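You operate a simulated robot arm through the tools that you are given. There is no shell and no other tool. Be economical: measure what you need, move in short steps, check, and stop when the job is done.

Carry out the task below with a simulated two-armed robot. There is one attempt and no reset: what you move stays moved.

Task
Jog the blemish to the pointer, wipe the dust off it and paint it over.
Fine: grey cloth first, then the black brush; both go back. The paint pot stands open and may stay so.

Only the result counts: the job must be done as asked and must still hold three seconds after the hand-in. Knocking over, shifting, dropping, spilling or breaking anything else fails it. Flat cloth is picked up by pressing the open fingertips on it (5 to 10 N) and closing them slowly along it; thin cloth reads only 2 to 8 mm in the jaws.

Robot
Two 7-joint arms with two-finger parallel grippers on one trunk, on a base that drives. Base frame: it is fixed to the floor where the robot stands at the start and does not move with it; the origin is under the middle of the robot, x ahead of it, y to its left, z up. Readings come in mm, rad, newtons and seconds.
The left shoulder is at the start at [50, 187, 1188], the right one opposite. With the tool pointing down near the work surface each hand reaches from about 100 to 640 mm from the robot's upright axis, wherever it stands, measured 20 degrees to its own side. Places, roughly: black brush [1250, 1000, 750]; blue cloth [1500, 1000, 750]; jog button [400, 0, 800]; orange brush [1500, 1000, 750]; paint pot [1250, 1000, 750]; white brush [1250, 1000, 750]. Payload 3.43 kg a hand.
Tool frame (each hand has its own): the origin (TCP) lies between the finger pads and is the grasp point; the fingertips stand 30 mm ahead of it; z points along the fingers, y is the line along which they close. The gripper opens to 94 mm. The fingers are 28 mm wide and 10 mm thick; the gripper's body (50 by 96 mm) begins 55 mm behind the TCP.
Orientation is told as [roll, pitch, yaw] about the base's x, y, z axes, in that order, counted from this pose: with the fingers straight down and closing along the base's y, the tool's x points along the base's -x, its y along +y and its z along -z.

Tools
- The arms move only by the tool drive_tool. It takes "left_moves", "right_moves" or both (then of equal length, played together; a hand with none holds still); each is a list that holds one entry, the list of rows, each a list of 6 numbers: the shift along the tool's x, y, z in units of 30 mm (1.0 is 30 mm), then the turn, a rotation vector about the tool's x, y, z in units of 8 degrees (1.0 is 8 degrees). In form: [[[tx, ty, tz, rx, ry, rz], ...]]. A call has 1 to 8 rows; each row shifts and turns the commanded pose from where the row before left it, along the tool's axes as they then stand. "left_grip" and "right_grip" are, for a hand that has rows, the opening, from 0 (shut) to 1 (fully open), set as the call begins (left out, the last holds). A call with a number of a shift or a turn outside -1 to 1 is refused whole. Each row takes 0.2 s and may step no farther than 50 mm and 0.15 rad from the row before; otherwise, or with a gripper value out of range, the whole call is refused. Where a pose cannot be reached the arm comes as near as it can. A force on the tool above 40 N (or 10 N above the force at the start of the call, whichever is more), or a blocked arm, ends the call early, and 0.2 s more pass. The fingers move at their own pace (about 153 mm/s each) and stop on an object; they squeeze with about 40 N. The grip force told is the motor's: it shows also when the fingers shut on nothing. Time passes only in rows, and 0.2 s behind the last, so rows that do not move let the fingers close. The reply holds the time, the measured pose of the TCP, the force on the tool along the base axes, the opening and the grip force, in the units named above and with some noise, with the torque about the TCP (base axes, N m) and any sound that the robot's microphone picked up.
- Cameras (640 x 400 px; columns grow to the right, rows downward): "scene" is now at [147.9, 23.4, 1388.8]; the picture's right is [0.28, -0.96, 0.00], its down [-0.17, -0.05, -0.98] and it looks along [0.94, 0.27, -0.18] (base axes); focal length 214 px, centre (320, 200). "left" rides on the left gripper at [76, -14, -103] in its tool frame; the picture's right is [0.18, 0.98, 0.00], its down [-0.75, 0.14, -0.64] and it looks along [-0.63, 0.12, 0.77] (tool axes); focal length 243 px, centre (320, 200). "right" rides on the right gripper at [76, 14, -102] in its tool frame; the picture's right is [-0.18, 0.98, 0.00], its down [-0.75, -0.14, -0.64] and it looks along [-0.63, -0.12, 0.77] (tool axes); focal length 243 px, centre (320, 200). There is no depth. A picture from a camera that has moved, and an enlarged one, comes with that camera's place and axes in the base frame and with its lens.
- snapshot(camera): a new picture of that camera. It takes no simulated time.
- move_column(by): slides the trunk up (or, below 0, down) by that many mm; the arms and the scene camera ride with it, the base frame stays. It gives what a move gives, with no picture.
- roll_base(legs): drives the robot by 1 to 6 legs, each [ahead, left, turn to the left] in mm, mm and rad, along the robot's own axes; the way and the turn of a leg run together, so that a leg with both is an arc; at most 1500 mm and 3.142 rad a leg. The arms and the cameras ride along, it lands a little off, and it stops where it bumps. It gives what a move gives.
- aim_head(pan, tilt): turns the head with the scene camera to pan (to the left, within 1.396 rad either way) and tilt (down, from -0.506 to 1.204), counted from straight ahead of the robot. It gives what a move gives.
- zoom(camera, box): a new picture of the part [left, top, right, bottom] of that camera's present view, enlarged. It takes no simulated time.
- close_job(): hands the job in; it is judged then, once.

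Work in short steps. Places have to be worked out from the pictures, the camera data and where the tool is seen: move nearer, look again, correct. Check each grasp and each placing, and mend what went wrong. You have 120 turns and 92 pictures in all, those below and enlarged ones among them. Open the grippers and draw the arms clear of the work before you hand the job in, unless the task says otherwise; then end with one line.

The tools are called after "Request:" by a JSON object that holds its "name" and its "arguments". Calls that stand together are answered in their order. drive_tool: Moves the arms, as the interface text tells. Its arguments: {"type":"object","properties":{"left_moves":{"type":"array"},"left_grip":{"type":"number"},"right_moves":{"type":"array"},"right_grip":{"type":"number"}},"required":[]} The other tools are called the same way: move_column (by) slides the trunk up or down; roll_base (legs) drives the base; aim_head (pan, tilt) turns the head that bears the scene camera; snapshot (camera) takes a picture; zoom (camera, box) takes an enlarged picture of a part of a camera's view; close_job () hands the job in.

At the start:

```text
clock: 0.0
left_tcp_pos: [218.4, 173.9, 1386.2]
left_ee_rot: [0.0, -0.002, 0.0]
left_wrist_force: [0.9, 0.4, 0.4]
left_ft_torque: [0.01, 0.0, -0.03]
left_width: 93.9
left_grasp_force: 0.1
right_tcp_pos: [278.4, 14.8, 1332.2]
right_ee_rot: [0.0, -0.001, -0.001]
right_wrist_force: [0.2, 0.3, -0.5]
right_ft_torque: [0.0, 0.01, 0.0]
right_width: 93.8
right_grasp_force: 0.0
trunk travel left (down, up): [-403.0, 28.0]
robot x, y, heading: [0.3, 4.4, -0.002]
head pan, tilt: [0.283, 0.182]
```

scene: 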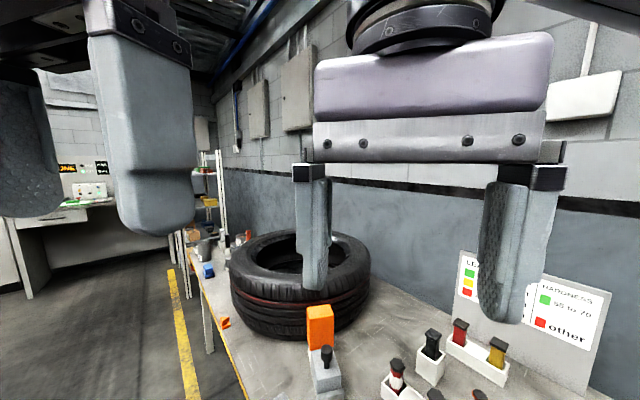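
right: 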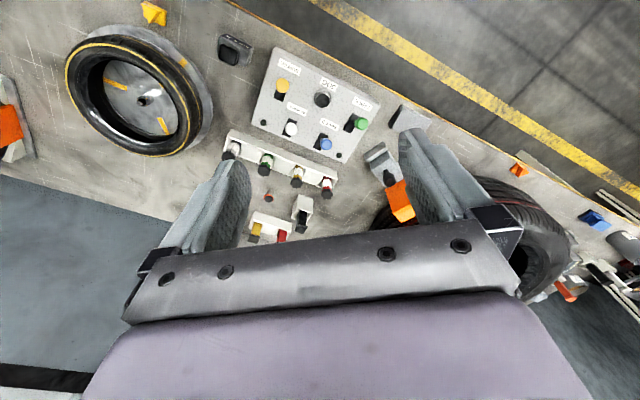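
left: 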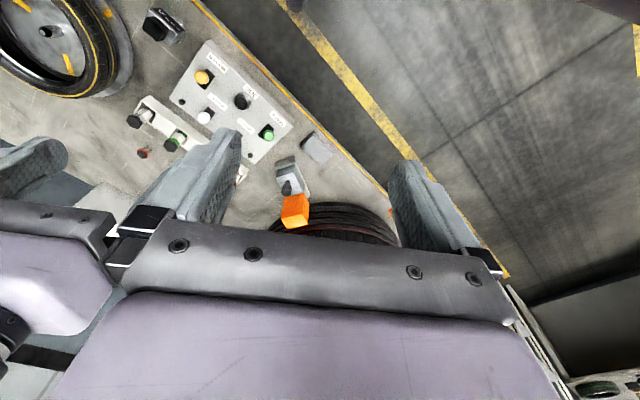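

The arms block much of the head's view; I see a bench with a panel of buttons, a turntable wheel at right, and a tyre at left. I look around with the head first.

Request:
{"name": "aim_head", "arguments": {"pan": 0.0, "tilt": 0.9}}

Request:
{"name": "snapshot", "arguments": {"camera": "scene"}}

Request:
{"name": "zoom", "arguments": {"camera": "right", "box": [200, 20, 440, 250]}}

```text
clock: 1.1
left_tcp_pos: [218.2, 173.1, 1386.6]
left_ee_rot: [0.002, -0.002, 0.001]
left_wrist_force: [-0.2, 0.9, -0.2]
left_ft_torque: [-0.01, 0.0, -0.02]
left_width: 94.1
left_grasp_force: 0.0
right_tcp_pos: [278.6, 14.4, 1331.8]
right_ee_rot: [0.001, 0.0, 0.0]
right_wrist_force: [1.3, 0.4, 0.6]
right_ft_torque: [0.01, 0.02, 0.0]
right_width: 93.8
right_grasp_force: 0.0
trunk travel left (down, up): [-403.0, 28.0]
robot x, y, heading: [-1.8, 2.5, 0.001]
head pan, tilt: [0.0, 0.901]
```

```text
88 pictures are left
camera scene: at [134.1, -2.6, 1325.4], right [0.0, -1.0, 0.0], down [-0.78, 0.0, -0.62], along [0.62, 0.0, -0.78], focal length 214 px, centre (320, 200)
```

scene: 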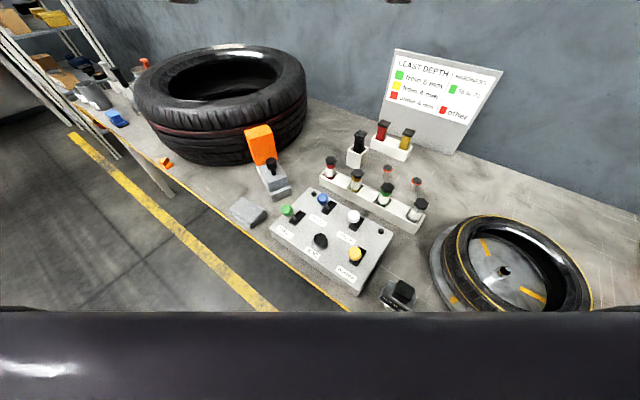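

```text
1.74 times, centred on (320, 135) of right
camera zoom: at [202.8, 28.7, 1435.6], right [0.18, 0.98, 0.0], down [0.75, -0.14, 0.64], along [0.63, -0.12, -0.77], focal length 422 px, centre (320, 313)
```

zoom: 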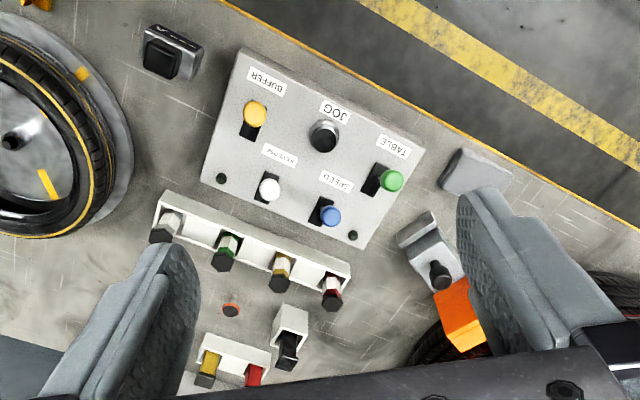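

The panel has BUFFER, JOG, TABLE, another and SPEED. I zoom in on panel, tyre and the wheel.

Request:
{"name": "zoom", "arguments": {"camera": "scene", "box": [220, 110, 440, 310]}}

Request:
{"name": "zoom", "arguments": {"camera": "scene", "box": [410, 190, 630, 315]}}

Request:
{"name": "zoom", "arguments": {"camera": "scene", "box": [50, 0, 330, 200]}}

```text
2.00 times, centred on (330, 210) of scene
camera zoom: at [134.1, -2.6, 1325.4], right [0.0, -1.0, 0.0], down [-0.78, 0.0, -0.62], along [0.62, 0.0, -0.78], focal length 429 px, centre (300, 180)
```

zoom: 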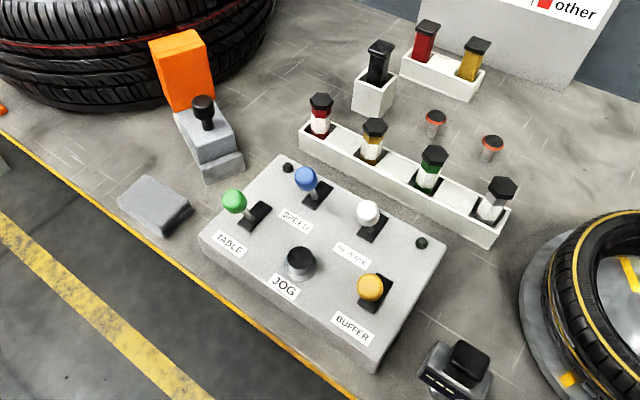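

```text
2.91 times, centred on (520, 252) of scene
camera zoom: at [134.1, -2.6, 1325.4], right [0.0, -1.0, 0.0], down [-0.78, 0.0, -0.62], along [0.62, 0.0, -0.78], focal length 624 px, centre (-262, 47)
```

zoom: 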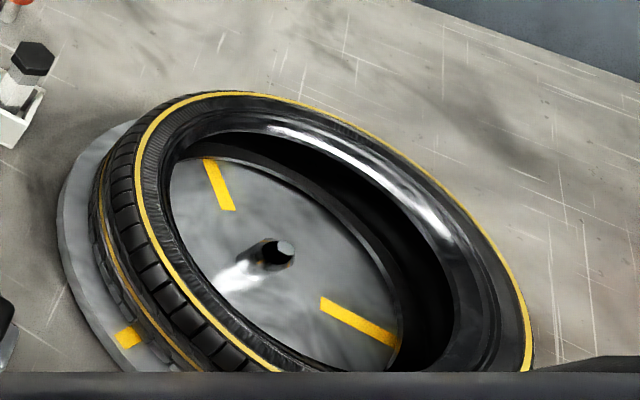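

```text
2.00 times, centred on (190, 100) of scene
camera zoom: at [134.1, -2.6, 1325.4], right [0.0, -1.0, 0.0], down [-0.78, 0.0, -0.62], along [0.62, 0.0, -0.78], focal length 429 px, centre (580, 400)
```

zoom: 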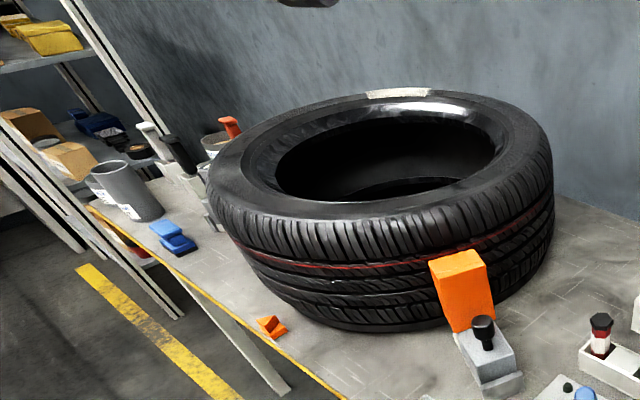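

The small wheel sits on a turntable near [340,-490]; the big tyre is at about [1000,400]. Both seem to have orange pointers. I swing the right hand aside over the small wheel, to clear the head's view and to look closer.

Request:
{"name": "drive_tool", "arguments": {"right_moves": [[[0.35, -1, 0.2, 0, 0, 0], [0.35, -1, 0.2, 0, 0, 0], [0.35, -1, 0.2, 0, 0, 0], [0.35, -1, 0.2, 0, 0, 0], [0.35, -1, 0.2, 0, 0, 0], [0.35, -1, 0.2, 0, 0, 0], [0.35, -1, 0.2, 0, 0, 0], [0.35, -1, 0.2, 0, 0, 0]]]}}

Request:
{"name": "drive_tool", "arguments": {"right_moves": [[[0.35, -1, 0.2, 0, 0, 0], [0.35, -1, 0.2, 0, 0, 0], [0.35, -1, 0.2, 0, 0, 0], [0.35, -1, 0.2, 0, 0, 0], [0.35, -1, 0.2, 0, 0, 0], [0.35, -1, 0.2, 0, 0, 0]]]}}

Request:
{"name": "snapshot", "arguments": {"camera": "right"}}

Request:
{"name": "snapshot", "arguments": {"camera": "scene"}}

```text
clock: 1.8
left_tcp_pos: [219.1, 174.1, 1386.2]
left_ee_rot: [0.0, -0.001, 0.001]
left_wrist_force: [-0.2, 0.0, -0.3]
left_ft_torque: [0.03, 0.01, -0.02]
left_width: 94.1
left_grasp_force: 0.1
right_tcp_pos: [257.6, -56.6, 1318.6]
right_ee_rot: [0.017, 0.01, -0.032]
right_wrist_force: [5.8, 4.1, 6.1]
right_ft_torque: [-0.41, 1.25, -0.46]
right_width: 94.0
right_grasp_force: 0.0
trunk travel left (down, up): [-403.0, 28.0]
robot x, y, heading: [2.0, 0.6, -0.002]
head pan, tilt: [0.0, 0.901]
stopped in row 3 (right hand): the force on the tool passed its limit at 55 N (the readings are from after the stop); the commanded pose is now the measured one
```

```text
clock: 2.2
left_tcp_pos: [217.6, 170.7, 1386.1]
left_ee_rot: [0.001, -0.003, 0.0]
left_wrist_force: [0.2, 0.0, 0.2]
left_ft_torque: [0.04, 0.0, 0.02]
left_width: 93.8
left_grasp_force: 0.1
right_tcp_pos: [256.3, -72.9, 1316.9]
right_ee_rot: [0.029, 0.017, -0.061]
right_wrist_force: [10.2, 8.7, 9.9]
right_ft_torque: [-0.75, 2.26, -0.95]
right_width: 93.9
right_grasp_force: 0.1
trunk travel left (down, up): [-403.0, 28.0]
robot x, y, heading: [-2.1, 0.7, 0.0]
head pan, tilt: [0.0, 0.901]
stopped in row 1 (right hand): the force on the tool passed its limit at 61 N (the readings are from after the stop); the commanded pose is now the measured one
```

```text
83 pictures are left
camera right: at [183.0, -56.3, 1421.6], right [0.24, 0.97, 0.03], down [0.75, -0.21, 0.62], along [0.61, -0.13, -0.78], focal length 243 px, centre (320, 200)
```

right: 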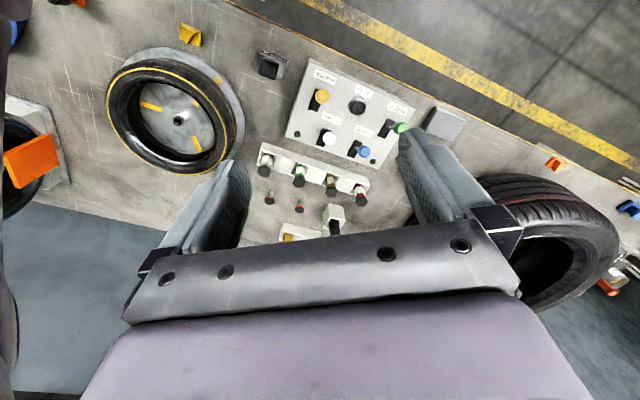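

```text
82 pictures are left
camera scene: at [133.6, -5.8, 1324.7], right [-0.03, -1.0, 0.0], down [-0.79, 0.02, -0.61], along [0.61, -0.01, -0.79], focal length 214 px, centre (320, 200)
```

scene: 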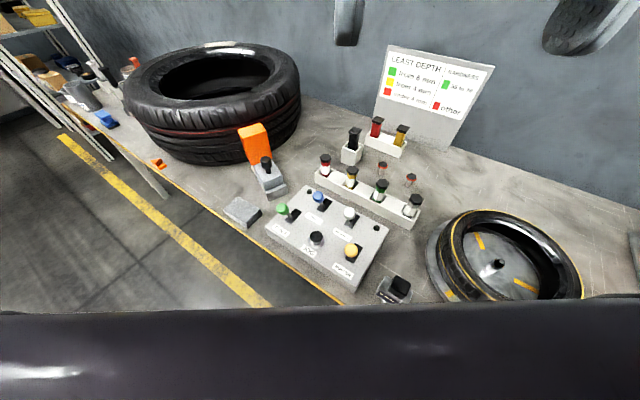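

The right wrist likely rubbed against the head. I move the hand forward and down instead, then right.

Request:
{"name": "drive_tool", "arguments": {"right_moves": [[[-0.9, 0, 0, 0, 0, 0], [-0.9, 0, 0.3, 0, 0, 0], [-0.5, 0, 1, 0, 0, 0], [0, -0.5, 1, 0, 0, 0], [0, -1, 0.8, 0, 0, 0], [0, -1, 0.5, 0, 0, 0], [0, -1, 0.3, 0, 0, 0], [0, -1, 0, 0, 0, 0]]]}}

Request:
{"name": "snapshot", "arguments": {"camera": "right"}}

```text
clock: 4.0
left_tcp_pos: [218.6, 172.9, 1386.6]
left_ee_rot: [0.001, -0.003, 0.0]
left_wrist_force: [-0.8, -0.6, 0.0]
left_ft_torque: [-0.01, 0.03, 0.01]
left_width: 93.8
left_grasp_force: 0.0
right_tcp_pos: [315.4, -208.2, 1195.2]
right_ee_rot: [0.027, 0.018, -0.052]
right_wrist_force: [-0.4, 0.2, -1.0]
right_ft_torque: [-0.03, -0.02, 0.01]
right_width: 94.0
right_grasp_force: 0.1
trunk travel left (down, up): [-403.0, 28.0]
robot x, y, heading: [1.8, 1.2, -0.0]
head pan, tilt: [0.0, 0.901]
```

```text
81 pictures are left
camera right: at [240.9, -191.9, 1299.9], right [0.24, 0.97, 0.02], down [0.76, -0.2, 0.63], along [0.61, -0.13, -0.78], focal length 243 px, centre (320, 200)
```

right: 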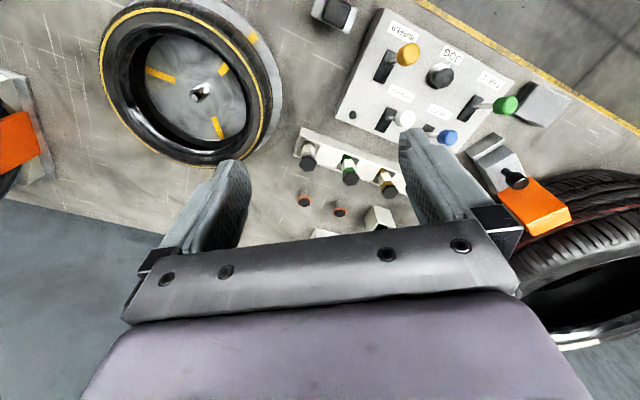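

The hand is free. Zoom on the panel from this camera to read labels, and on the wheel.

Request:
{"name": "zoom", "arguments": {"camera": "right", "box": [310, 0, 590, 175]}}

Request:
{"name": "aim_head", "arguments": {"pan": -0.9, "tilt": 0.6}}

Request:
{"name": "snapshot", "arguments": {"camera": "scene"}}

Request:
{"name": "aim_head", "arguments": {"pan": 0.6, "tilt": 0.4}}

Request:
{"name": "snapshot", "arguments": {"camera": "scene"}}

```text
2.29 times, centred on (450, 88) of right
camera zoom: at [240.9, -191.9, 1299.9], right [0.24, 0.97, 0.02], down [0.76, -0.2, 0.63], along [0.61, -0.13, -0.78], focal length 555 px, centre (23, 457)
```

zoom: 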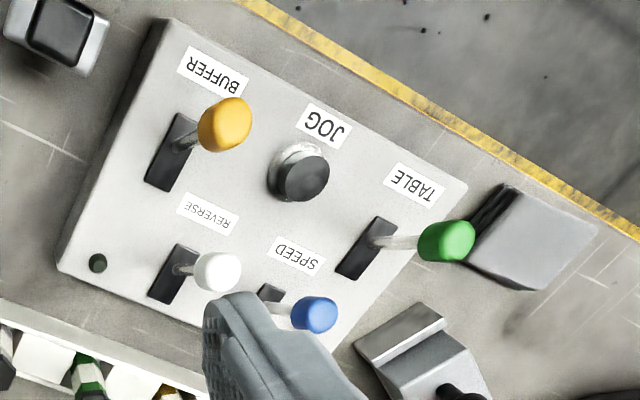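

```text
clock: 5.2
left_tcp_pos: [218.9, 174.0, 1385.3]
left_ee_rot: [0.002, -0.002, 0.002]
left_wrist_force: [0.6, -0.4, 0.5]
left_ft_torque: [-0.03, 0.0, 0.03]
left_width: 94.1
left_grasp_force: 0.1
right_tcp_pos: [315.5, -207.2, 1195.7]
right_ee_rot: [0.023, 0.016, -0.053]
right_wrist_force: [-0.3, -0.8, 0.8]
right_ft_torque: [0.0, -0.01, -0.01]
right_width: 94.0
right_grasp_force: 0.0
trunk travel left (down, up): [-403.0, 28.0]
robot x, y, heading: [-1.9, -0.2, 0.001]
head pan, tilt: [-0.901, 0.6]
```

```text
79 pictures are left
camera scene: at [113.5, -71.7, 1350.1], right [-0.78, -0.62, 0.0], down [-0.35, 0.44, -0.82], along [0.51, -0.65, -0.57], focal length 214 px, centre (320, 200)
```

scene: 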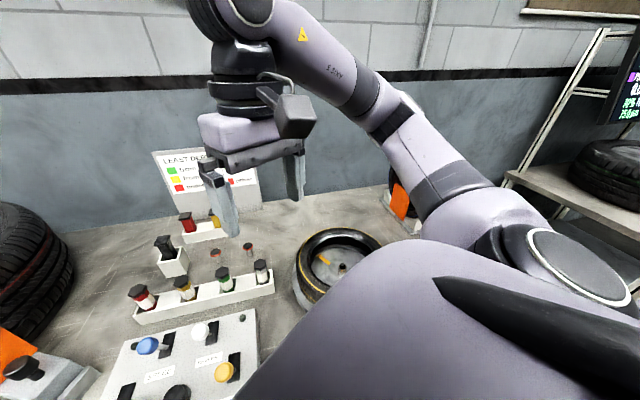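

```text
clock: 6.8
left_tcp_pos: [218.9, 172.1, 1386.0]
left_ee_rot: [0.0, -0.002, 0.003]
left_wrist_force: [-0.9, -0.5, -0.8]
left_ft_torque: [0.02, 0.01, 0.01]
left_width: 94.2
left_grasp_force: 0.1
right_tcp_pos: [314.9, -206.9, 1195.0]
right_ee_rot: [0.024, 0.018, -0.053]
right_wrist_force: [-1.1, 0.6, 0.3]
right_ft_torque: [-0.01, 0.02, 0.02]
right_width: 93.9
right_grasp_force: 0.0
trunk travel left (down, up): [-403.0, 28.0]
robot x, y, heading: [-2.3, -0.3, 0.002]
head pan, tilt: [0.6, 0.4]
```

```text
78 pictures are left
camera scene: at [135.0, 49.8, 1368.4], right [0.56, -0.83, 0.0], down [-0.32, -0.22, -0.92], along [0.76, 0.52, -0.39], focal length 214 px, centre (320, 200)
```

scene: 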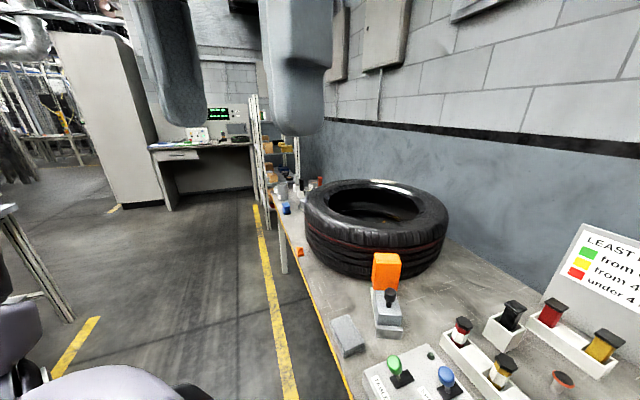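

Labels: TABLE, JOG, BUFFER, REVERSE, SPEED. I zoom on the big tyre and beyond for the blemish and pointer.

Request:
{"name": "zoom", "arguments": {"camera": "scene", "box": [230, 150, 460, 300]}}

Request:
{"name": "zoom", "arguments": {"camera": "right", "box": [80, 0, 300, 180]}}

```text
2.67 times, centred on (345, 225) of scene
camera zoom: at [135.0, 49.8, 1368.4], right [0.56, -0.83, 0.0], down [-0.32, -0.22, -0.92], along [0.76, 0.52, -0.39], focal length 572 px, centre (253, 133)
```

zoom: 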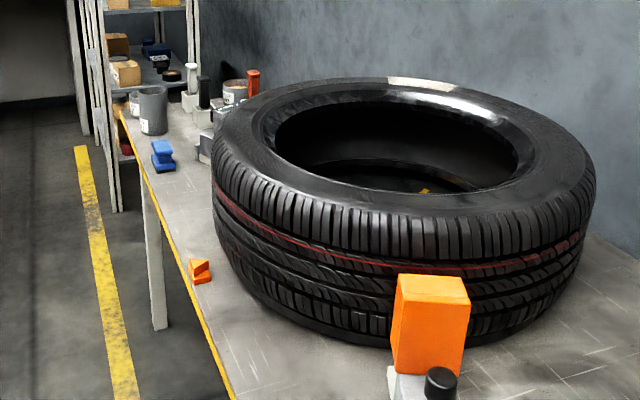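

```text
2.22 times, centred on (190, 90) of right
camera zoom: at [241.6, -190.8, 1300.0], right [0.24, 0.97, 0.02], down [0.75, -0.2, 0.63], along [0.61, -0.13, -0.78], focal length 539 px, centre (609, 444)
```

zoom: 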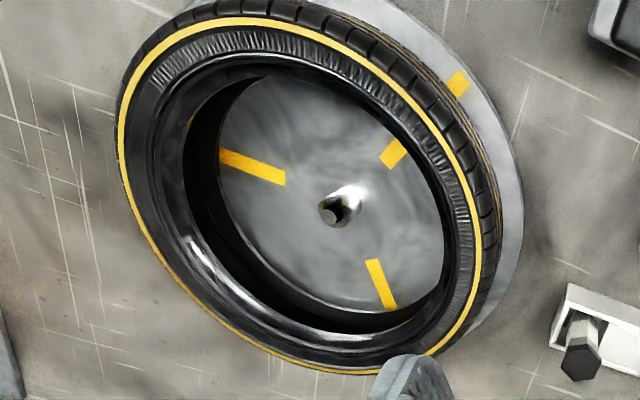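

The big tyre carries a light-grey blemish on its top sidewall at the far side; its orange pointer wedge is at the near bench edge. Jog cap triangulates to about [385,-5,860]. I bring the closed right fingers above it.

Request:
{"name": "drive_tool", "arguments": {"right_moves": [[[-0.3, 0.85, 0.6, 0, 0, 0.2], [-0.3, 0.85, 0.6, 0, 0, 0], [-0.3, 0.85, 0.6, 0, 0, 0], [-0.3, 0.85, 0.6, 0, 0, 0], [-0.3, 0.85, 0.6, 0, 0, 0], [-0.3, 0.85, 0.6, 0, 0, 0], [-0.3, 0.85, 0.6, 0, 0, 0], [-0.3, 0.85, 0.6, 0, 0, 0]]], "right_grip": 0}}

Request:
{"name": "snapshot", "arguments": {"camera": "right"}}

```text
clock: 8.6
left_tcp_pos: [219.1, 174.0, 1384.8]
left_ee_rot: [-0.001, -0.002, 0.002]
left_wrist_force: [-0.1, -0.8, -0.9]
left_ft_torque: [-0.02, -0.02, 0.02]
left_width: 94.1
left_grasp_force: 0.0
right_tcp_pos: [399.0, -5.2, 1055.0]
right_ee_rot: [0.023, 0.019, -0.08]
right_wrist_force: [-0.4, 0.6, -0.3]
right_ft_torque: [-0.01, 0.01, 0.0]
right_width: 0.1
right_grasp_force: 32.9
trunk travel left (down, up): [-403.0, 28.0]
robot x, y, heading: [1.3, 0.7, -0.002]
head pan, tilt: [0.6, 0.4]
```

```text
75 pictures are left
camera right: at [326.7, 13.4, 1159.3], right [0.26, 0.96, 0.02], down [0.75, -0.22, 0.63], along [0.61, -0.15, -0.78], focal length 243 px, centre (320, 200)
```

right: 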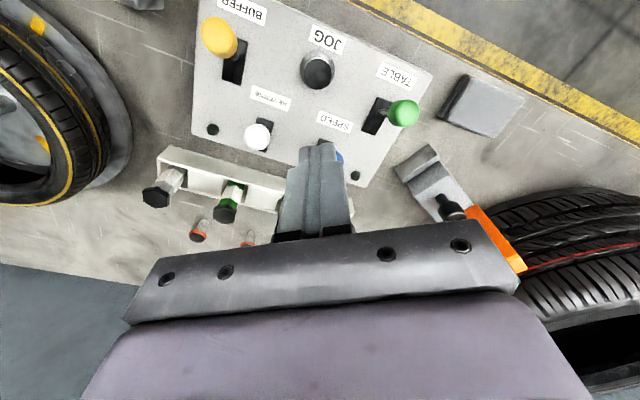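

Cap now triangulates to [384,1,~850]. I straighten the hand, shift and descend to just above.

Request:
{"name": "drive_tool", "arguments": {"right_moves": [[[0, 0, 0, 0.16, -0.14, -0.57], [0.25, 0.1, 0.8, 0, 0, 0], [0.25, 0.1, 1, 0, 0, 0], [0, 0, 1, 0, 0, 0], [0, 0, 1, 0, 0, 0], [0, 0, 1, 0, 0, 0], [0, 0, 0.3, 0, 0, 0]]]}}

Request:
{"name": "snapshot", "arguments": {"camera": "right"}}

```text
clock: 10.2
left_tcp_pos: [217.5, 173.7, 1386.4]
left_ee_rot: [0.0, -0.001, 0.002]
left_wrist_force: [-0.5, -0.7, 0.2]
left_ft_torque: [-0.01, 0.03, 0.01]
left_width: 93.9
left_grasp_force: 0.1
right_tcp_pos: [384.5, 0.9, 900.8]
right_ee_rot: [0.004, -0.005, -0.002]
right_wrist_force: [-0.4, 0.4, 0.6]
right_ft_torque: [-0.03, -0.01, 0.0]
right_width: 0.3
right_grasp_force: 32.8
trunk travel left (down, up): [-403.0, 28.0]
robot x, y, heading: [2.0, -2.6, 0.002]
head pan, tilt: [0.6, 0.4]
```

```text
74 pictures are left
camera right: at [308.5, 15.4, 1003.2], right [0.19, 0.98, 0.0], down [0.75, -0.14, 0.64], along [0.63, -0.12, -0.77], focal length 243 px, centre (320, 200)
```

right: 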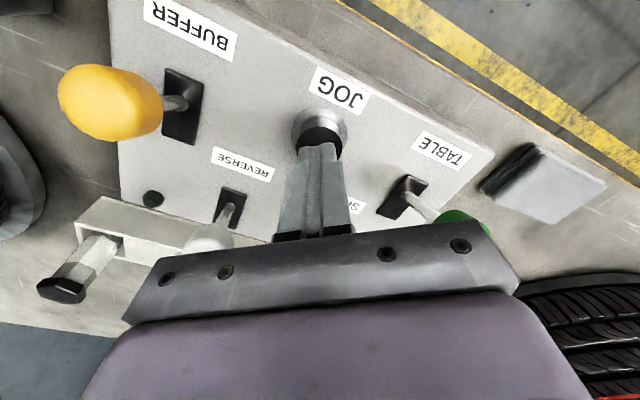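

The fingertips are right over the cap. I press down in small steps.

Request:
{"name": "drive_tool", "arguments": {"right_moves": [[[0.1, 0, 0.2, 0, 0, 0], [0, 0, 0.2, 0, 0, 0], [0, 0, 0.2, 0, 0, 0], [0, 0, 0.15, 0, 0, 0], [0, 0, 0.15, 0, 0, 0]]]}}

```text
clock: 11.4
left_tcp_pos: [217.8, 173.6, 1387.1]
left_ee_rot: [0.001, -0.002, 0.0]
left_wrist_force: [1.0, 0.5, -0.4]
left_ft_torque: [0.0, 0.01, 0.01]
left_width: 94.2
left_grasp_force: 0.0
right_tcp_pos: [382.1, 1.1, 877.1]
right_ee_rot: [0.004, -0.006, -0.002]
right_wrist_force: [-0.5, -1.2, 13.2]
right_ft_torque: [-0.04, 0.05, -0.01]
right_width: 0.1
right_grasp_force: 33.3
trunk travel left (down, up): [-403.0, 28.0]
robot x, y, heading: [0.3, 1.8, -0.003]
head pan, tilt: [0.6, 0.4]
heard: click
```

A click at 13 N: the button is pressed and held. I look at what turned.

Request:
{"name": "zoom", "arguments": {"camera": "scene", "box": [230, 150, 460, 300]}}

```text
2.67 times, centred on (345, 225) of scene
camera zoom: at [133.9, 49.6, 1368.8], right [0.56, -0.83, 0.0], down [-0.32, -0.22, -0.92], along [0.76, 0.52, -0.39], focal length 572 px, centre (253, 133)
```

zoom: 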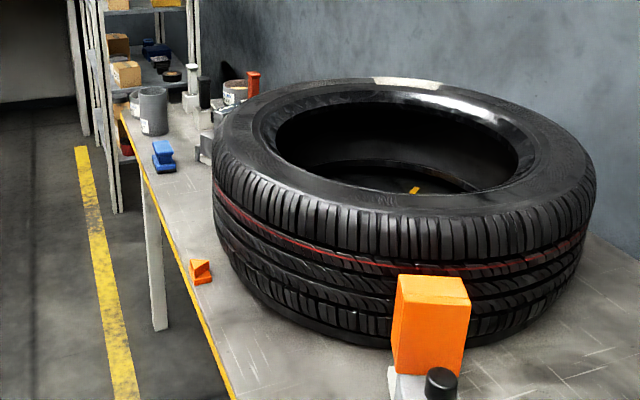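

The big tyre turned a little counter-clockwise, the right direction. I hold and time the turning.

Request:
{"name": "drive_tool", "arguments": {"right_moves": [[[0, 0, 0, 0, 0, 0], [0, 0, 0, 0, 0, 0], [0, 0, 0, 0, 0, 0], [0, 0, 0, 0, 0, 0], [0, 0, 0, 0, 0, 0], [0, 0, 0, 0, 0, 0], [0, 0, 0, 0, 0, 0], [0, 0, 0, 0, 0, 0]]]}}

Request:
{"name": "zoom", "arguments": {"camera": "scene", "box": [230, 150, 460, 300]}}

```text
clock: 13.2
left_tcp_pos: [217.3, 174.2, 1387.2]
left_ee_rot: [0.001, -0.002, 0.001]
left_wrist_force: [0.2, 0.1, -0.3]
left_ft_torque: [0.01, 0.0, -0.01]
left_width: 93.8
left_grasp_force: 0.1
right_tcp_pos: [382.8, 2.1, 875.5]
right_ee_rot: [0.002, -0.005, -0.002]
right_wrist_force: [3.5, 0.9, 18.1]
right_ft_torque: [0.03, -0.03, -0.02]
right_width: 0.2
right_grasp_force: 33.2
trunk travel left (down, up): [-403.0, 28.0]
robot x, y, heading: [-0.1, 1.2, 0.0]
head pan, tilt: [0.6, 0.4]
```

```text
2.67 times, centred on (345, 225) of scene
camera zoom: at [134.2, 49.9, 1368.5], right [0.57, -0.82, 0.0], down [-0.32, -0.22, -0.92], along [0.76, 0.52, -0.39], focal length 572 px, centre (253, 133)
```

zoom: 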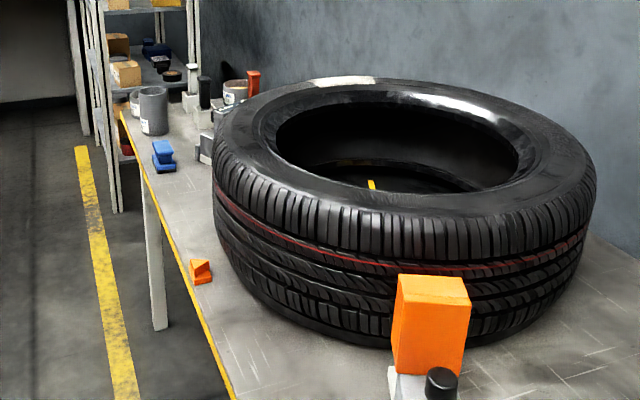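

Holding the button turns it about 17°/s; blemish now at about 48°, pointer at about 140° around centre [1036,346]. I hold for two more 1.8 s spells.

Request:
{"name": "drive_tool", "arguments": {"right_moves": [[[0, 0, 0, 0, 0, 0], [0, 0, 0, 0, 0, 0], [0, 0, 0, 0, 0, 0], [0, 0, 0, 0, 0, 0], [0, 0, 0, 0, 0, 0], [0, 0, 0, 0, 0, 0], [0, 0, 0, 0, 0, 0], [0, 0, 0, 0, 0, 0]]]}}

Request:
{"name": "drive_tool", "arguments": {"right_moves": [[[0, 0, 0, 0, 0, 0], [0, 0, 0, 0, 0, 0], [0, 0, 0, 0, 0, 0], [0, 0, 0, 0, 0, 0], [0, 0, 0, 0, 0, 0], [0, 0, 0, 0, 0, 0], [0, 0, 0, 0, 0, 0], [0, 0, 0, 0, 0, 0]]]}}

Request:
{"name": "zoom", "arguments": {"camera": "scene", "box": [230, 150, 460, 300]}}

```text
clock: 15.0
left_tcp_pos: [217.8, 172.5, 1387.1]
left_ee_rot: [0.0, -0.003, 0.002]
left_wrist_force: [0.3, -1.1, -0.8]
left_ft_torque: [0.03, 0.04, 0.01]
left_width: 94.2
left_grasp_force: 0.2
right_tcp_pos: [382.8, 1.7, 876.0]
right_ee_rot: [0.004, -0.006, -0.001]
right_wrist_force: [5.8, 0.6, 17.4]
right_ft_torque: [0.03, -0.11, 0.04]
right_width: 0.0
right_grasp_force: 33.1
trunk travel left (down, up): [-403.0, 28.0]
robot x, y, heading: [-3.4, 0.1, 0.001]
head pan, tilt: [0.6, 0.4]
```

```text
clock: 16.8
left_tcp_pos: [217.5, 173.5, 1385.5]
left_ee_rot: [0.0, -0.002, 0.003]
left_wrist_force: [-0.4, 0.6, 0.1]
left_ft_torque: [-0.02, 0.0, 0.03]
left_width: 94.3
left_grasp_force: 0.0
right_tcp_pos: [382.2, 0.8, 876.1]
right_ee_rot: [0.003, -0.004, -0.002]
right_wrist_force: [3.7, 1.3, 18.5]
right_ft_torque: [0.03, -0.11, 0.03]
right_width: 0.1
right_grasp_force: 32.6
trunk travel left (down, up): [-403.0, 28.0]
robot x, y, heading: [2.9, 0.4, -0.002]
head pan, tilt: [0.6, 0.4]
```

```text
2.67 times, centred on (345, 225) of scene
camera zoom: at [134.2, 49.9, 1368.5], right [0.57, -0.82, 0.0], down [-0.32, -0.22, -0.92], along [0.76, 0.52, -0.39], focal length 572 px, centre (253, 133)
```

zoom: 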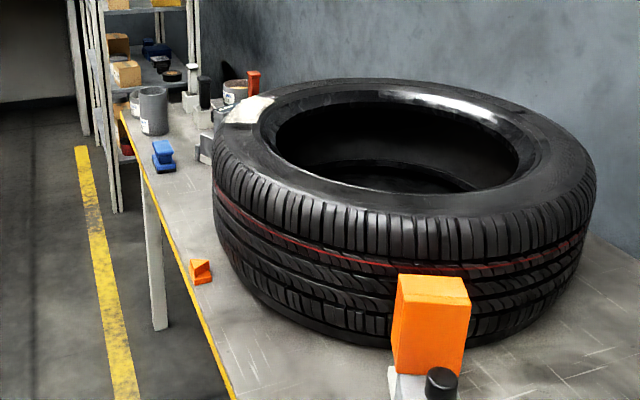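

Blemish is at about 104°; about 36° remain. One more 1.8 s hold, then check.

Request:
{"name": "drive_tool", "arguments": {"right_moves": [[[0, 0, 0, 0, 0, 0], [0, 0, 0, 0, 0, 0], [0, 0, 0, 0, 0, 0], [0, 0, 0, 0, 0, 0], [0, 0, 0, 0, 0, 0], [0, 0, 0, 0, 0, 0], [0, 0, 0, 0, 0, 0]]]}}

Request:
{"name": "zoom", "arguments": {"camera": "scene", "box": [230, 150, 460, 300]}}

```text
clock: 18.4
left_tcp_pos: [218.2, 174.4, 1386.6]
left_ee_rot: [0.0, -0.001, 0.002]
left_wrist_force: [0.9, 0.2, -0.8]
left_ft_torque: [-0.03, 0.01, 0.0]
left_width: 94.3
left_grasp_force: 0.1
right_tcp_pos: [383.5, 1.3, 876.4]
right_ee_rot: [0.003, -0.002, -0.001]
right_wrist_force: [3.5, 0.6, 17.7]
right_ft_torque: [0.02, -0.05, 0.01]
right_width: 0.0
right_grasp_force: 32.9
trunk travel left (down, up): [-403.0, 28.0]
robot x, y, heading: [0.3, 3.0, -0.002]
head pan, tilt: [0.6, 0.4]
```

```text
2.67 times, centred on (345, 225) of scene
camera zoom: at [134.1, 49.9, 1368.5], right [0.57, -0.82, 0.0], down [-0.32, -0.22, -0.92], along [0.76, 0.52, -0.39], focal length 572 px, centre (253, 133)
```

zoom: 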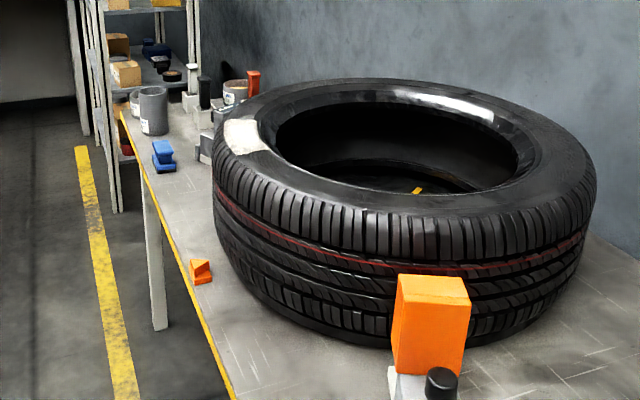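

Blemish about 130°, pointer about 140°. I hold 0.4 s more and then release.

Request:
{"name": "drive_tool", "arguments": {"right_moves": [[[0, 0, 0, 0, 0, 0], [0, 0, 0, 0, 0, 0], [0, 0, -0.8, 0, 0, 0], [0, 0, -0.2, 0, 0, 0]]]}}

Request:
{"name": "snapshot", "arguments": {"camera": "left"}}

Request:
{"name": "zoom", "arguments": {"camera": "scene", "box": [260, 160, 420, 270]}}

```text
clock: 19.4
left_tcp_pos: [217.4, 173.6, 1386.1]
left_ee_rot: [0.001, -0.002, 0.003]
left_wrist_force: [0.0, -0.2, 0.3]
left_ft_torque: [-0.02, -0.01, 0.0]
left_width: 93.9
left_grasp_force: 0.1
right_tcp_pos: [382.8, 0.3, 903.7]
right_ee_rot: [0.002, 0.001, -0.004]
right_wrist_force: [-0.6, -0.5, -0.2]
right_ft_torque: [-0.01, -0.01, 0.03]
right_width: 0.0
right_grasp_force: 32.9
trunk travel left (down, up): [-403.0, 28.0]
robot x, y, heading: [0.0, -0.8, -0.002]
head pan, tilt: [0.6, 0.4]
```

```text
69 pictures are left
camera left: at [143.0, 159.6, 1488.6], right [-0.18, 0.98, 0.0], down [0.75, 0.14, 0.64], along [0.63, 0.12, -0.77], focal length 243 px, centre (320, 200)
```

left: 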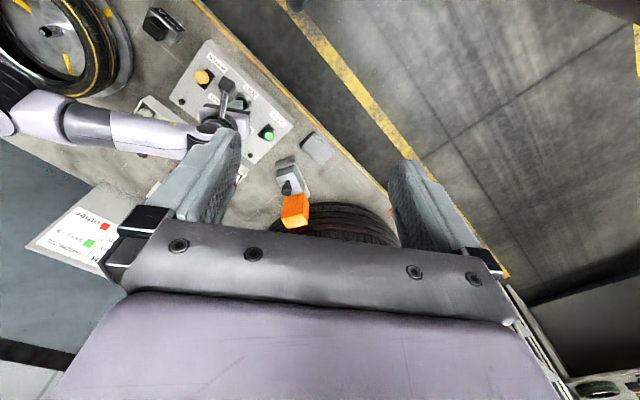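

```text
3.64 times, centred on (340, 215) of scene
camera zoom: at [135.1, 49.9, 1368.2], right [0.57, -0.82, 0.0], down [-0.32, -0.22, -0.92], along [0.76, 0.52, -0.39], focal length 780 px, centre (247, 146)
```

zoom: 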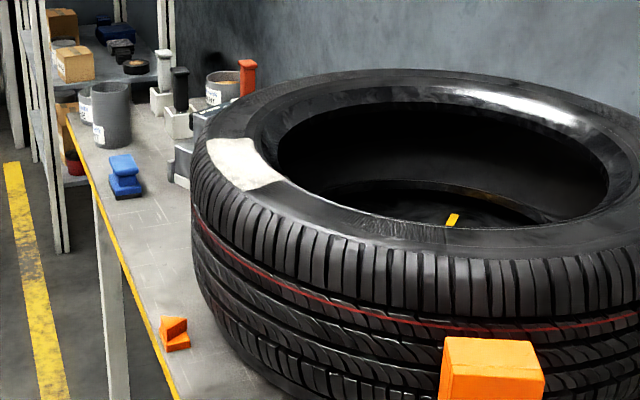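

Blemish now about 139° versus pointer about 140°. I raise the right hand, then drive along the bench toward the pots for a close check of alignment from above.

Request:
{"name": "drive_tool", "arguments": {"right_moves": [[[0, 0, -1, 0, 0, 0], [0, 0, -1, 0, 0, 0], [0, 0, -1, 0, 0, 0], [0, 0, -1, 0, 0, 0], [0, 0, -1, 0, 0, 0], [0, 0, -1, 0, 0, 0], [0, 0, -1, 0, 0, 0], [0, 0, -1, 0, 0, 0]]]}}

Request:
{"name": "drive_tool", "arguments": {"right_moves": [[[0.5, -1, 0, 0, 0, 0], [0.5, -1, 0, 0, 0, 0], [0.5, -1, 0, 0, 0, 0], [0.3, -1, 0, 0, 0, 0], [0, -1, 0, 0, 0, 0], [0, -1, 0, 0, 0, 0], [0, -0.5, 0, 0, 0, 0]]]}}

Request:
{"name": "roll_base", "arguments": {"legs": [[-60, 60, 0], [400, 520, 0], [0, 0, -0.6]]}}

Request:
{"name": "aim_head", "arguments": {"pan": 0.0, "tilt": 0.8}}

Request:
{"name": "snapshot", "arguments": {"camera": "scene"}}

```text
clock: 21.2
left_tcp_pos: [218.9, 172.6, 1386.4]
left_ee_rot: [0.001, -0.002, 0.002]
left_wrist_force: [-0.6, 0.0, 0.2]
left_ft_torque: [-0.03, 0.0, 0.04]
left_width: 94.2
left_grasp_force: 0.0
right_tcp_pos: [380.5, 1.7, 1148.4]
right_ee_rot: [0.001, -0.004, -0.001]
right_wrist_force: [0.7, 0.3, 0.1]
right_ft_torque: [0.0, 0.03, -0.02]
right_width: 0.0
right_grasp_force: 33.0
trunk travel left (down, up): [-403.0, 28.0]
robot x, y, heading: [4.1, -1.8, -0.001]
head pan, tilt: [0.6, 0.4]
```

```text
clock: 22.8
left_tcp_pos: [218.1, 173.4, 1385.9]
left_ee_rot: [-0.001, -0.001, 0.002]
left_wrist_force: [0.0, -0.2, -0.3]
left_ft_torque: [0.0, -0.02, 0.01]
left_width: 93.8
left_grasp_force: 0.0
right_tcp_pos: [326.1, -194.8, 1145.8]
right_ee_rot: [0.002, -0.004, 0.0]
right_wrist_force: [-0.7, -0.3, 0.3]
right_ft_torque: [0.01, 0.03, -0.02]
right_width: 0.0
right_grasp_force: 33.0
trunk travel left (down, up): [-403.0, 28.0]
robot x, y, heading: [0.4, -0.5, 0.002]
head pan, tilt: [0.6, 0.4]
```

```text
clock: 30.3
left_tcp_pos: [624.4, 609.3, 1387.8]
left_ee_rot: [-0.002, -0.002, -0.596]
left_wrist_force: [-0.7, -0.9, -0.4]
left_ft_torque: [0.01, 0.01, 0.03]
left_width: 94.0
left_grasp_force: 0.0
right_tcp_pos: [506.6, 242.0, 1146.1]
right_ee_rot: [0.002, -0.004, -0.599]
right_wrist_force: [-0.9, -0.4, 0.3]
right_ft_torque: [-0.03, 0.02, -0.01]
right_width: 0.0
right_grasp_force: 33.4
trunk travel left (down, up): [-403.0, 28.0]
robot x, y, heading: [347.0, 585.2, -0.593]
head pan, tilt: [0.6, 0.4]
```

```text
clock: 31.3
left_tcp_pos: [625.4, 609.2, 1386.8]
left_ee_rot: [-0.001, -0.002, -0.595]
left_wrist_force: [-0.4, -0.5, 0.0]
left_ft_torque: [0.01, 0.03, -0.03]
left_width: 94.0
left_grasp_force: 0.1
right_tcp_pos: [506.8, 242.2, 1145.4]
right_ee_rot: [0.004, -0.004, -0.6]
right_wrist_force: [0.1, -0.2, -0.4]
right_ft_torque: [0.01, 0.02, 0.0]
right_width: 0.0
right_grasp_force: 33.1
trunk travel left (down, up): [-403.0, 28.0]
robot x, y, heading: [343.2, 586.3, -0.596]
head pan, tilt: [0.0, 0.799]
```

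```text
67 pictures are left
camera scene: at [461.2, 506.9, 1333.3], right [-0.56, -0.83, 0.0], down [-0.59, 0.4, -0.7], along [0.58, -0.39, -0.72], focal length 214 px, centre (320, 200)
```

scene: 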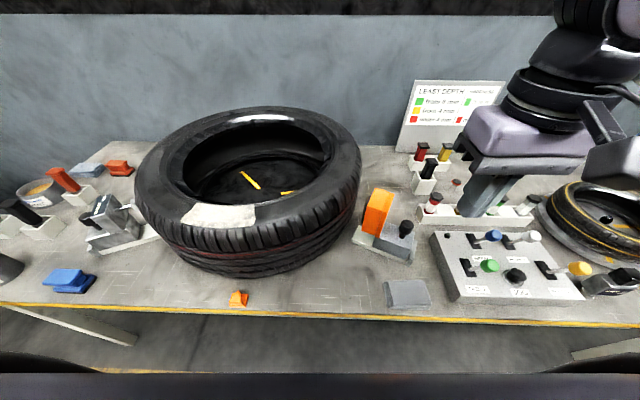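

A good view. I zoom on the pointer/blemish and on the pots area.

Request:
{"name": "zoom", "arguments": {"camera": "scene", "box": [130, 100, 370, 310]}}

Request:
{"name": "zoom", "arguments": {"camera": "scene", "box": [0, 140, 170, 300]}}

Request:
{"name": "zoom", "arguments": {"camera": "scene", "box": [340, 180, 500, 320]}}

```text
1.90 times, centred on (250, 205) of scene
camera zoom: at [461.2, 506.9, 1333.3], right [-0.56, -0.83, 0.0], down [-0.59, 0.4, -0.7], along [0.58, -0.39, -0.72], focal length 408 px, centre (453, 190)
```

zoom: 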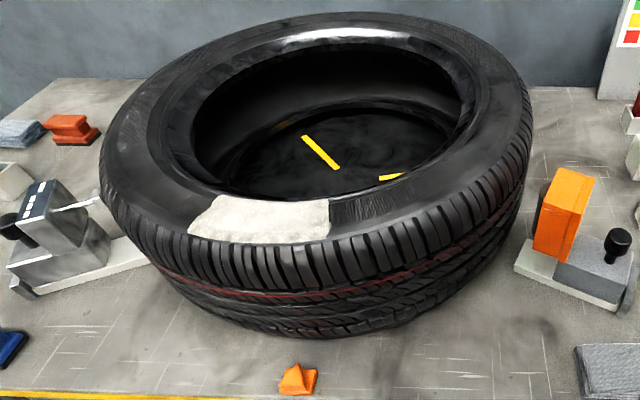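

```text
2.50 times, centred on (85, 220) of scene
camera zoom: at [461.2, 506.9, 1333.3], right [-0.56, -0.83, 0.0], down [-0.59, 0.4, -0.7], along [0.58, -0.39, -0.72], focal length 536 px, centre (908, 150)
```

zoom: 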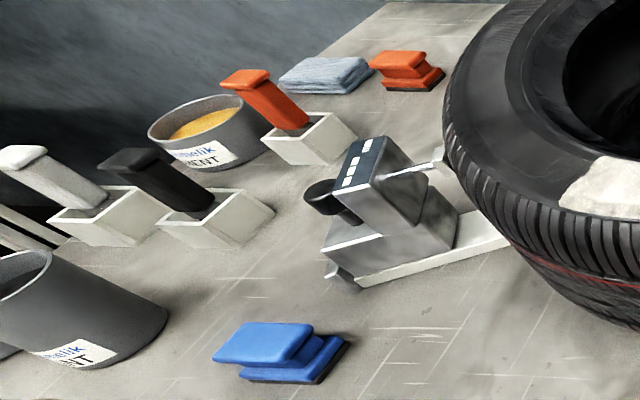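

```text
2.86 times, centred on (420, 250) of scene
camera zoom: at [461.2, 506.9, 1333.3], right [-0.56, -0.83, 0.0], down [-0.59, 0.4, -0.7], along [0.58, -0.39, -0.72], focal length 613 px, centre (34, 57)
```

zoom: 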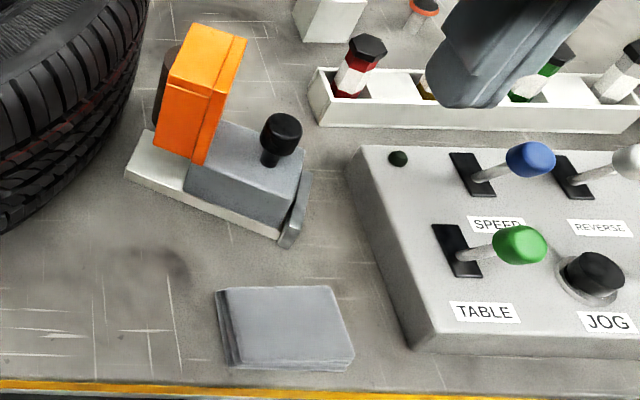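

Blemish spans about 127–157° around the centre, its middle about 141°, pointer 142°: aligned. The grey folded cloth lies at about [512,212] by the panel; I lower the right hand (half open) above it.

Request:
{"name": "drive_tool", "arguments": {"right_moves": [[[-0.35, -0.35, 0.9, 0, 0, 0], [-0.35, -0.35, 1, 0, 0, 0], [0, 0, 1, 0, 0, 0], [0, 0, 1, 0, 0, 0], [0, 0, 1, 0, 0, 0], [0, 0, 1, 0, 0, 0], [0, 0, 0.5, 0, 0, 0]]], "right_grip": 0.6}}

Request:
{"name": "snapshot", "arguments": {"camera": "right"}}

```text
clock: 32.9
left_tcp_pos: [624.4, 608.2, 1386.6]
left_ee_rot: [0.0, -0.003, -0.597]
left_wrist_force: [-0.7, -0.2, 0.3]
left_ft_torque: [-0.03, -0.01, 0.0]
left_width: 94.0
left_grasp_force: 0.2
right_tcp_pos: [511.4, 212.1, 953.1]
right_ee_rot: [0.004, -0.003, -0.599]
right_wrist_force: [0.4, -0.3, -0.7]
right_ft_torque: [0.0, 0.01, 0.0]
right_width: 56.4
right_grasp_force: 0.0
trunk travel left (down, up): [-403.0, 28.0]
robot x, y, heading: [346.5, 586.9, -0.597]
head pan, tilt: [0.0, 0.799]
```

```text
63 pictures are left
camera right: at [456.8, 267.9, 1055.6], right [0.71, 0.71, 0.0], down [0.54, -0.54, 0.64], along [0.46, -0.45, -0.76], focal length 243 px, centre (320, 200)
```

right: 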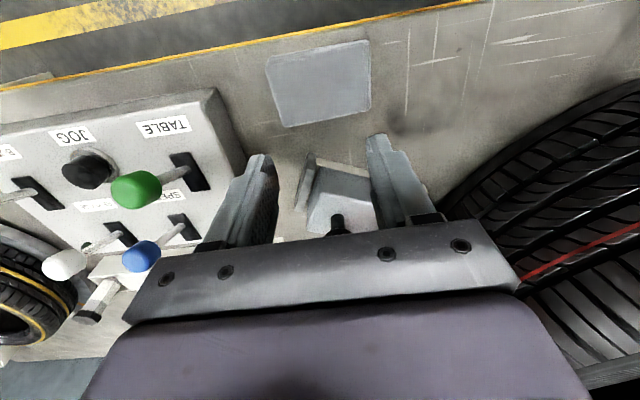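

Cloth centre at [512,219]; the hand is above it. I descend to just above.

Request:
{"name": "drive_tool", "arguments": {"right_moves": [[[0.1, 0.2, 1, 0, 0, 0], [0, 0, 1, 0, 0, 0], [0, 0, 1, 0, 0, 0], [0, 0, 1, 0, 0, 0], [0, 0, 0.6, 0, 0, 0]]]}}

Request:
{"name": "drive_tool", "arguments": {"right_moves": [[[0, 0, 0.15, 0, 0, 0], [0, 0, 0.15, 0, 0, 0], [0, 0, 0.15, 0, 0, 0]]]}}

```text
clock: 34.0
left_tcp_pos: [623.1, 607.7, 1385.5]
left_ee_rot: [-0.002, -0.001, -0.594]
left_wrist_force: [-0.2, -0.1, 0.5]
left_ft_torque: [0.02, -0.02, 0.0]
left_width: 93.7
left_grasp_force: 0.1
right_tcp_pos: [514.8, 219.3, 840.0]
right_ee_rot: [0.002, -0.004, -0.598]
right_wrist_force: [-4.5, 1.6, 12.5]
right_ft_torque: [-0.05, 0.37, -0.1]
right_width: 56.2
right_grasp_force: 0.0
trunk travel left (down, up): [-403.0, 28.0]
robot x, y, heading: [345.4, 585.5, -0.596]
head pan, tilt: [0.0, 0.799]
stopped in row 5 (right hand): the force on the tool passed its limit at 61 N (the readings are from after the stop); the commanded pose is now the measured one
```

```text
clock: 34.4
left_tcp_pos: [623.1, 609.1, 1386.6]
left_ee_rot: [-0.003, -0.003, -0.597]
left_wrist_force: [-0.5, 1.0, -0.3]
left_ft_torque: [0.02, 0.0, 0.01]
left_width: 93.9
left_grasp_force: 0.1
right_tcp_pos: [514.0, 220.6, 839.0]
right_ee_rot: [0.004, -0.01, -0.596]
right_wrist_force: [-9.7, 3.0, 24.4]
right_ft_torque: [-0.04, 0.71, -0.19]
right_width: 56.5
right_grasp_force: 0.0
trunk travel left (down, up): [-403.0, 28.0]
robot x, y, heading: [344.9, 588.4, -0.599]
head pan, tilt: [0.0, 0.799]
stopped in row 2 (right hand): the force on the tool passed its limit at 46 N (the readings are from after the stop); the commanded pose is now the measured one
```

Contact earlier than expected at TCP z 839 (tips 809). I look at what touches.

Request:
{"name": "snapshot", "arguments": {"camera": "right"}}

Request:
{"name": "zoom", "arguments": {"camera": "scene", "box": [340, 160, 520, 330]}}

```text
62 pictures are left
camera right: at [459.0, 275.3, 941.8], right [0.7, 0.71, 0.0], down [0.54, -0.54, 0.65], along [0.46, -0.45, -0.76], focal length 243 px, centre (320, 200)
```

right: 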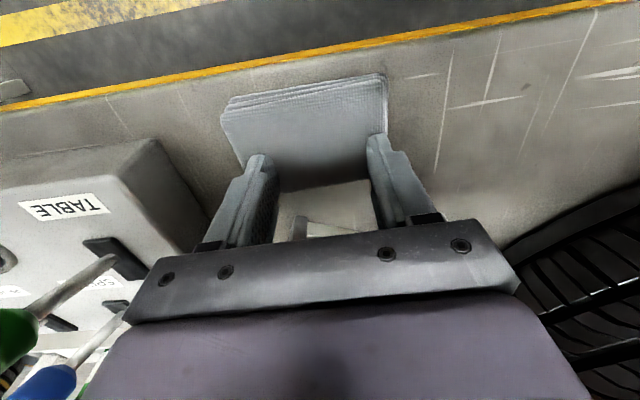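

```text
2.35 times, centred on (430, 245) of scene
camera zoom: at [459.7, 508.0, 1333.7], right [-0.56, -0.83, 0.0], down [-0.59, 0.4, -0.7], along [0.58, -0.39, -0.72], focal length 505 px, centre (61, 94)
```

zoom: 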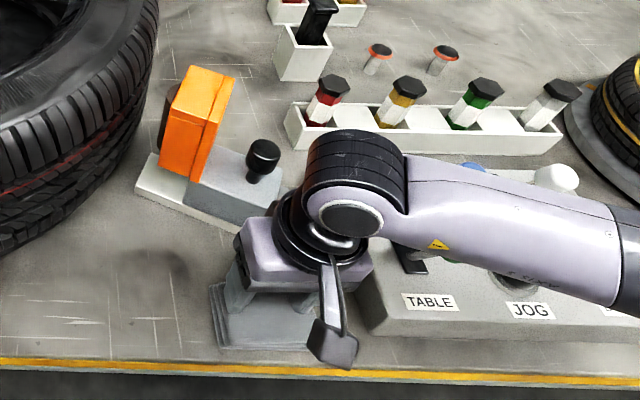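

The fingertips do rest on the cloth (bench is about z 790), a bit toward its far edge. I ease off, shift 11 mm back and press again gently.

Request:
{"name": "drive_tool", "arguments": {"right_moves": [[[0, 0, -0.2, 0, 0, 0], [0.4, 0.0, -0.1, 0, 0, 0], [0, 0, 0.1, 0, 0, 0], [0, 0, 0.1, 0, 0, 0]]]}}

Request:
{"name": "drive_tool", "arguments": {"right_moves": [[[0, 0, 0.06, 0, 0, 0]]]}}

```text
clock: 35.4
left_tcp_pos: [623.1, 607.7, 1386.9]
left_ee_rot: [-0.001, -0.001, -0.599]
left_wrist_force: [0.0, -0.4, 0.3]
left_ft_torque: [0.0, 0.02, 0.02]
left_width: 94.3
left_grasp_force: 0.1
right_tcp_pos: [505.1, 225.1, 841.9]
right_ee_rot: [0.004, -0.009, -0.597]
right_wrist_force: [0.4, 0.7, 0.5]
right_ft_torque: [0.04, 0.03, 0.02]
right_width: 56.3
right_grasp_force: 0.1
trunk travel left (down, up): [-403.0, 28.0]
robot x, y, heading: [343.8, 584.9, -0.6]
head pan, tilt: [0.0, 0.799]
```

```text
clock: 35.8
left_tcp_pos: [623.5, 609.4, 1387.0]
left_ee_rot: [-0.001, -0.002, -0.596]
left_wrist_force: [-0.8, -0.1, 0.1]
left_ft_torque: [0.01, 0.0, 0.0]
left_width: 93.9
left_grasp_force: 0.1
right_tcp_pos: [506.1, 224.9, 839.5]
right_ee_rot: [0.003, -0.009, -0.596]
right_wrist_force: [-2.5, -0.1, 10.5]
right_ft_torque: [-0.06, 0.28, -0.03]
right_width: 56.7
right_grasp_force: 0.4
trunk travel left (down, up): [-403.0, 28.0]
robot x, y, heading: [346.3, 588.1, -0.597]
head pan, tilt: [0.0, 0.799]
```

Pressing at 10 N; now I close slowly in steps.

Request:
{"name": "drive_tool", "arguments": {"right_moves": [[[0, 0, 0, 0, 0, 0]]], "right_grip": 0.5}}

Request:
{"name": "drive_tool", "arguments": {"right_moves": [[[0, 0, 0, 0, 0, 0]]], "right_grip": 0.4}}

Request:
{"name": "drive_tool", "arguments": {"right_moves": [[[0, 0, 0, 0, 0, 0]]], "right_grip": 0.3}}

```text
clock: 36.2
left_tcp_pos: [624.7, 608.6, 1386.1]
left_ee_rot: [-0.001, -0.001, -0.598]
left_wrist_force: [1.2, 0.4, 1.1]
left_ft_torque: [-0.01, 0.02, -0.04]
left_width: 94.1
left_grasp_force: 0.2
right_tcp_pos: [504.5, 224.6, 839.7]
right_ee_rot: [0.002, -0.012, -0.597]
right_wrist_force: [-2.6, -3.4, 15.9]
right_ft_torque: [-0.1, 0.35, 0.03]
right_width: 50.7
right_grasp_force: 3.0
trunk travel left (down, up): [-403.0, 28.0]
robot x, y, heading: [348.7, 585.0, -0.598]
head pan, tilt: [0.0, 0.799]
```

```text
clock: 36.6
left_tcp_pos: [623.7, 608.4, 1386.8]
left_ee_rot: [0.001, -0.003, -0.598]
left_wrist_force: [-0.3, 0.8, -0.2]
left_ft_torque: [0.0, 0.0, 0.02]
left_width: 93.9
left_grasp_force: 0.0
right_tcp_pos: [505.8, 224.9, 839.5]
right_ee_rot: [0.002, -0.013, -0.598]
right_wrist_force: [-2.4, -6.2, 19.0]
right_ft_torque: [-0.18, 0.35, 0.03]
right_width: 43.8
right_grasp_force: 5.7
trunk travel left (down, up): [-403.0, 28.0]
robot x, y, heading: [349.0, 590.7, -0.596]
head pan, tilt: [0.0, 0.799]
```

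```text
clock: 37.0
left_tcp_pos: [623.0, 608.9, 1386.5]
left_ee_rot: [-0.002, -0.001, -0.597]
left_wrist_force: [-0.9, 0.3, 0.4]
left_ft_torque: [0.02, -0.01, 0.02]
left_width: 94.2
left_grasp_force: 0.0
right_tcp_pos: [505.2, 224.5, 839.0]
right_ee_rot: [0.003, -0.013, -0.596]
right_wrist_force: [-2.9, -6.4, 21.2]
right_ft_torque: [-0.22, 0.34, -0.01]
right_width: 35.2
right_grasp_force: 5.9
trunk travel left (down, up): [-403.0, 28.0]
robot x, y, heading: [347.9, 588.8, -0.602]
head pan, tilt: [0.0, 0.799]
```

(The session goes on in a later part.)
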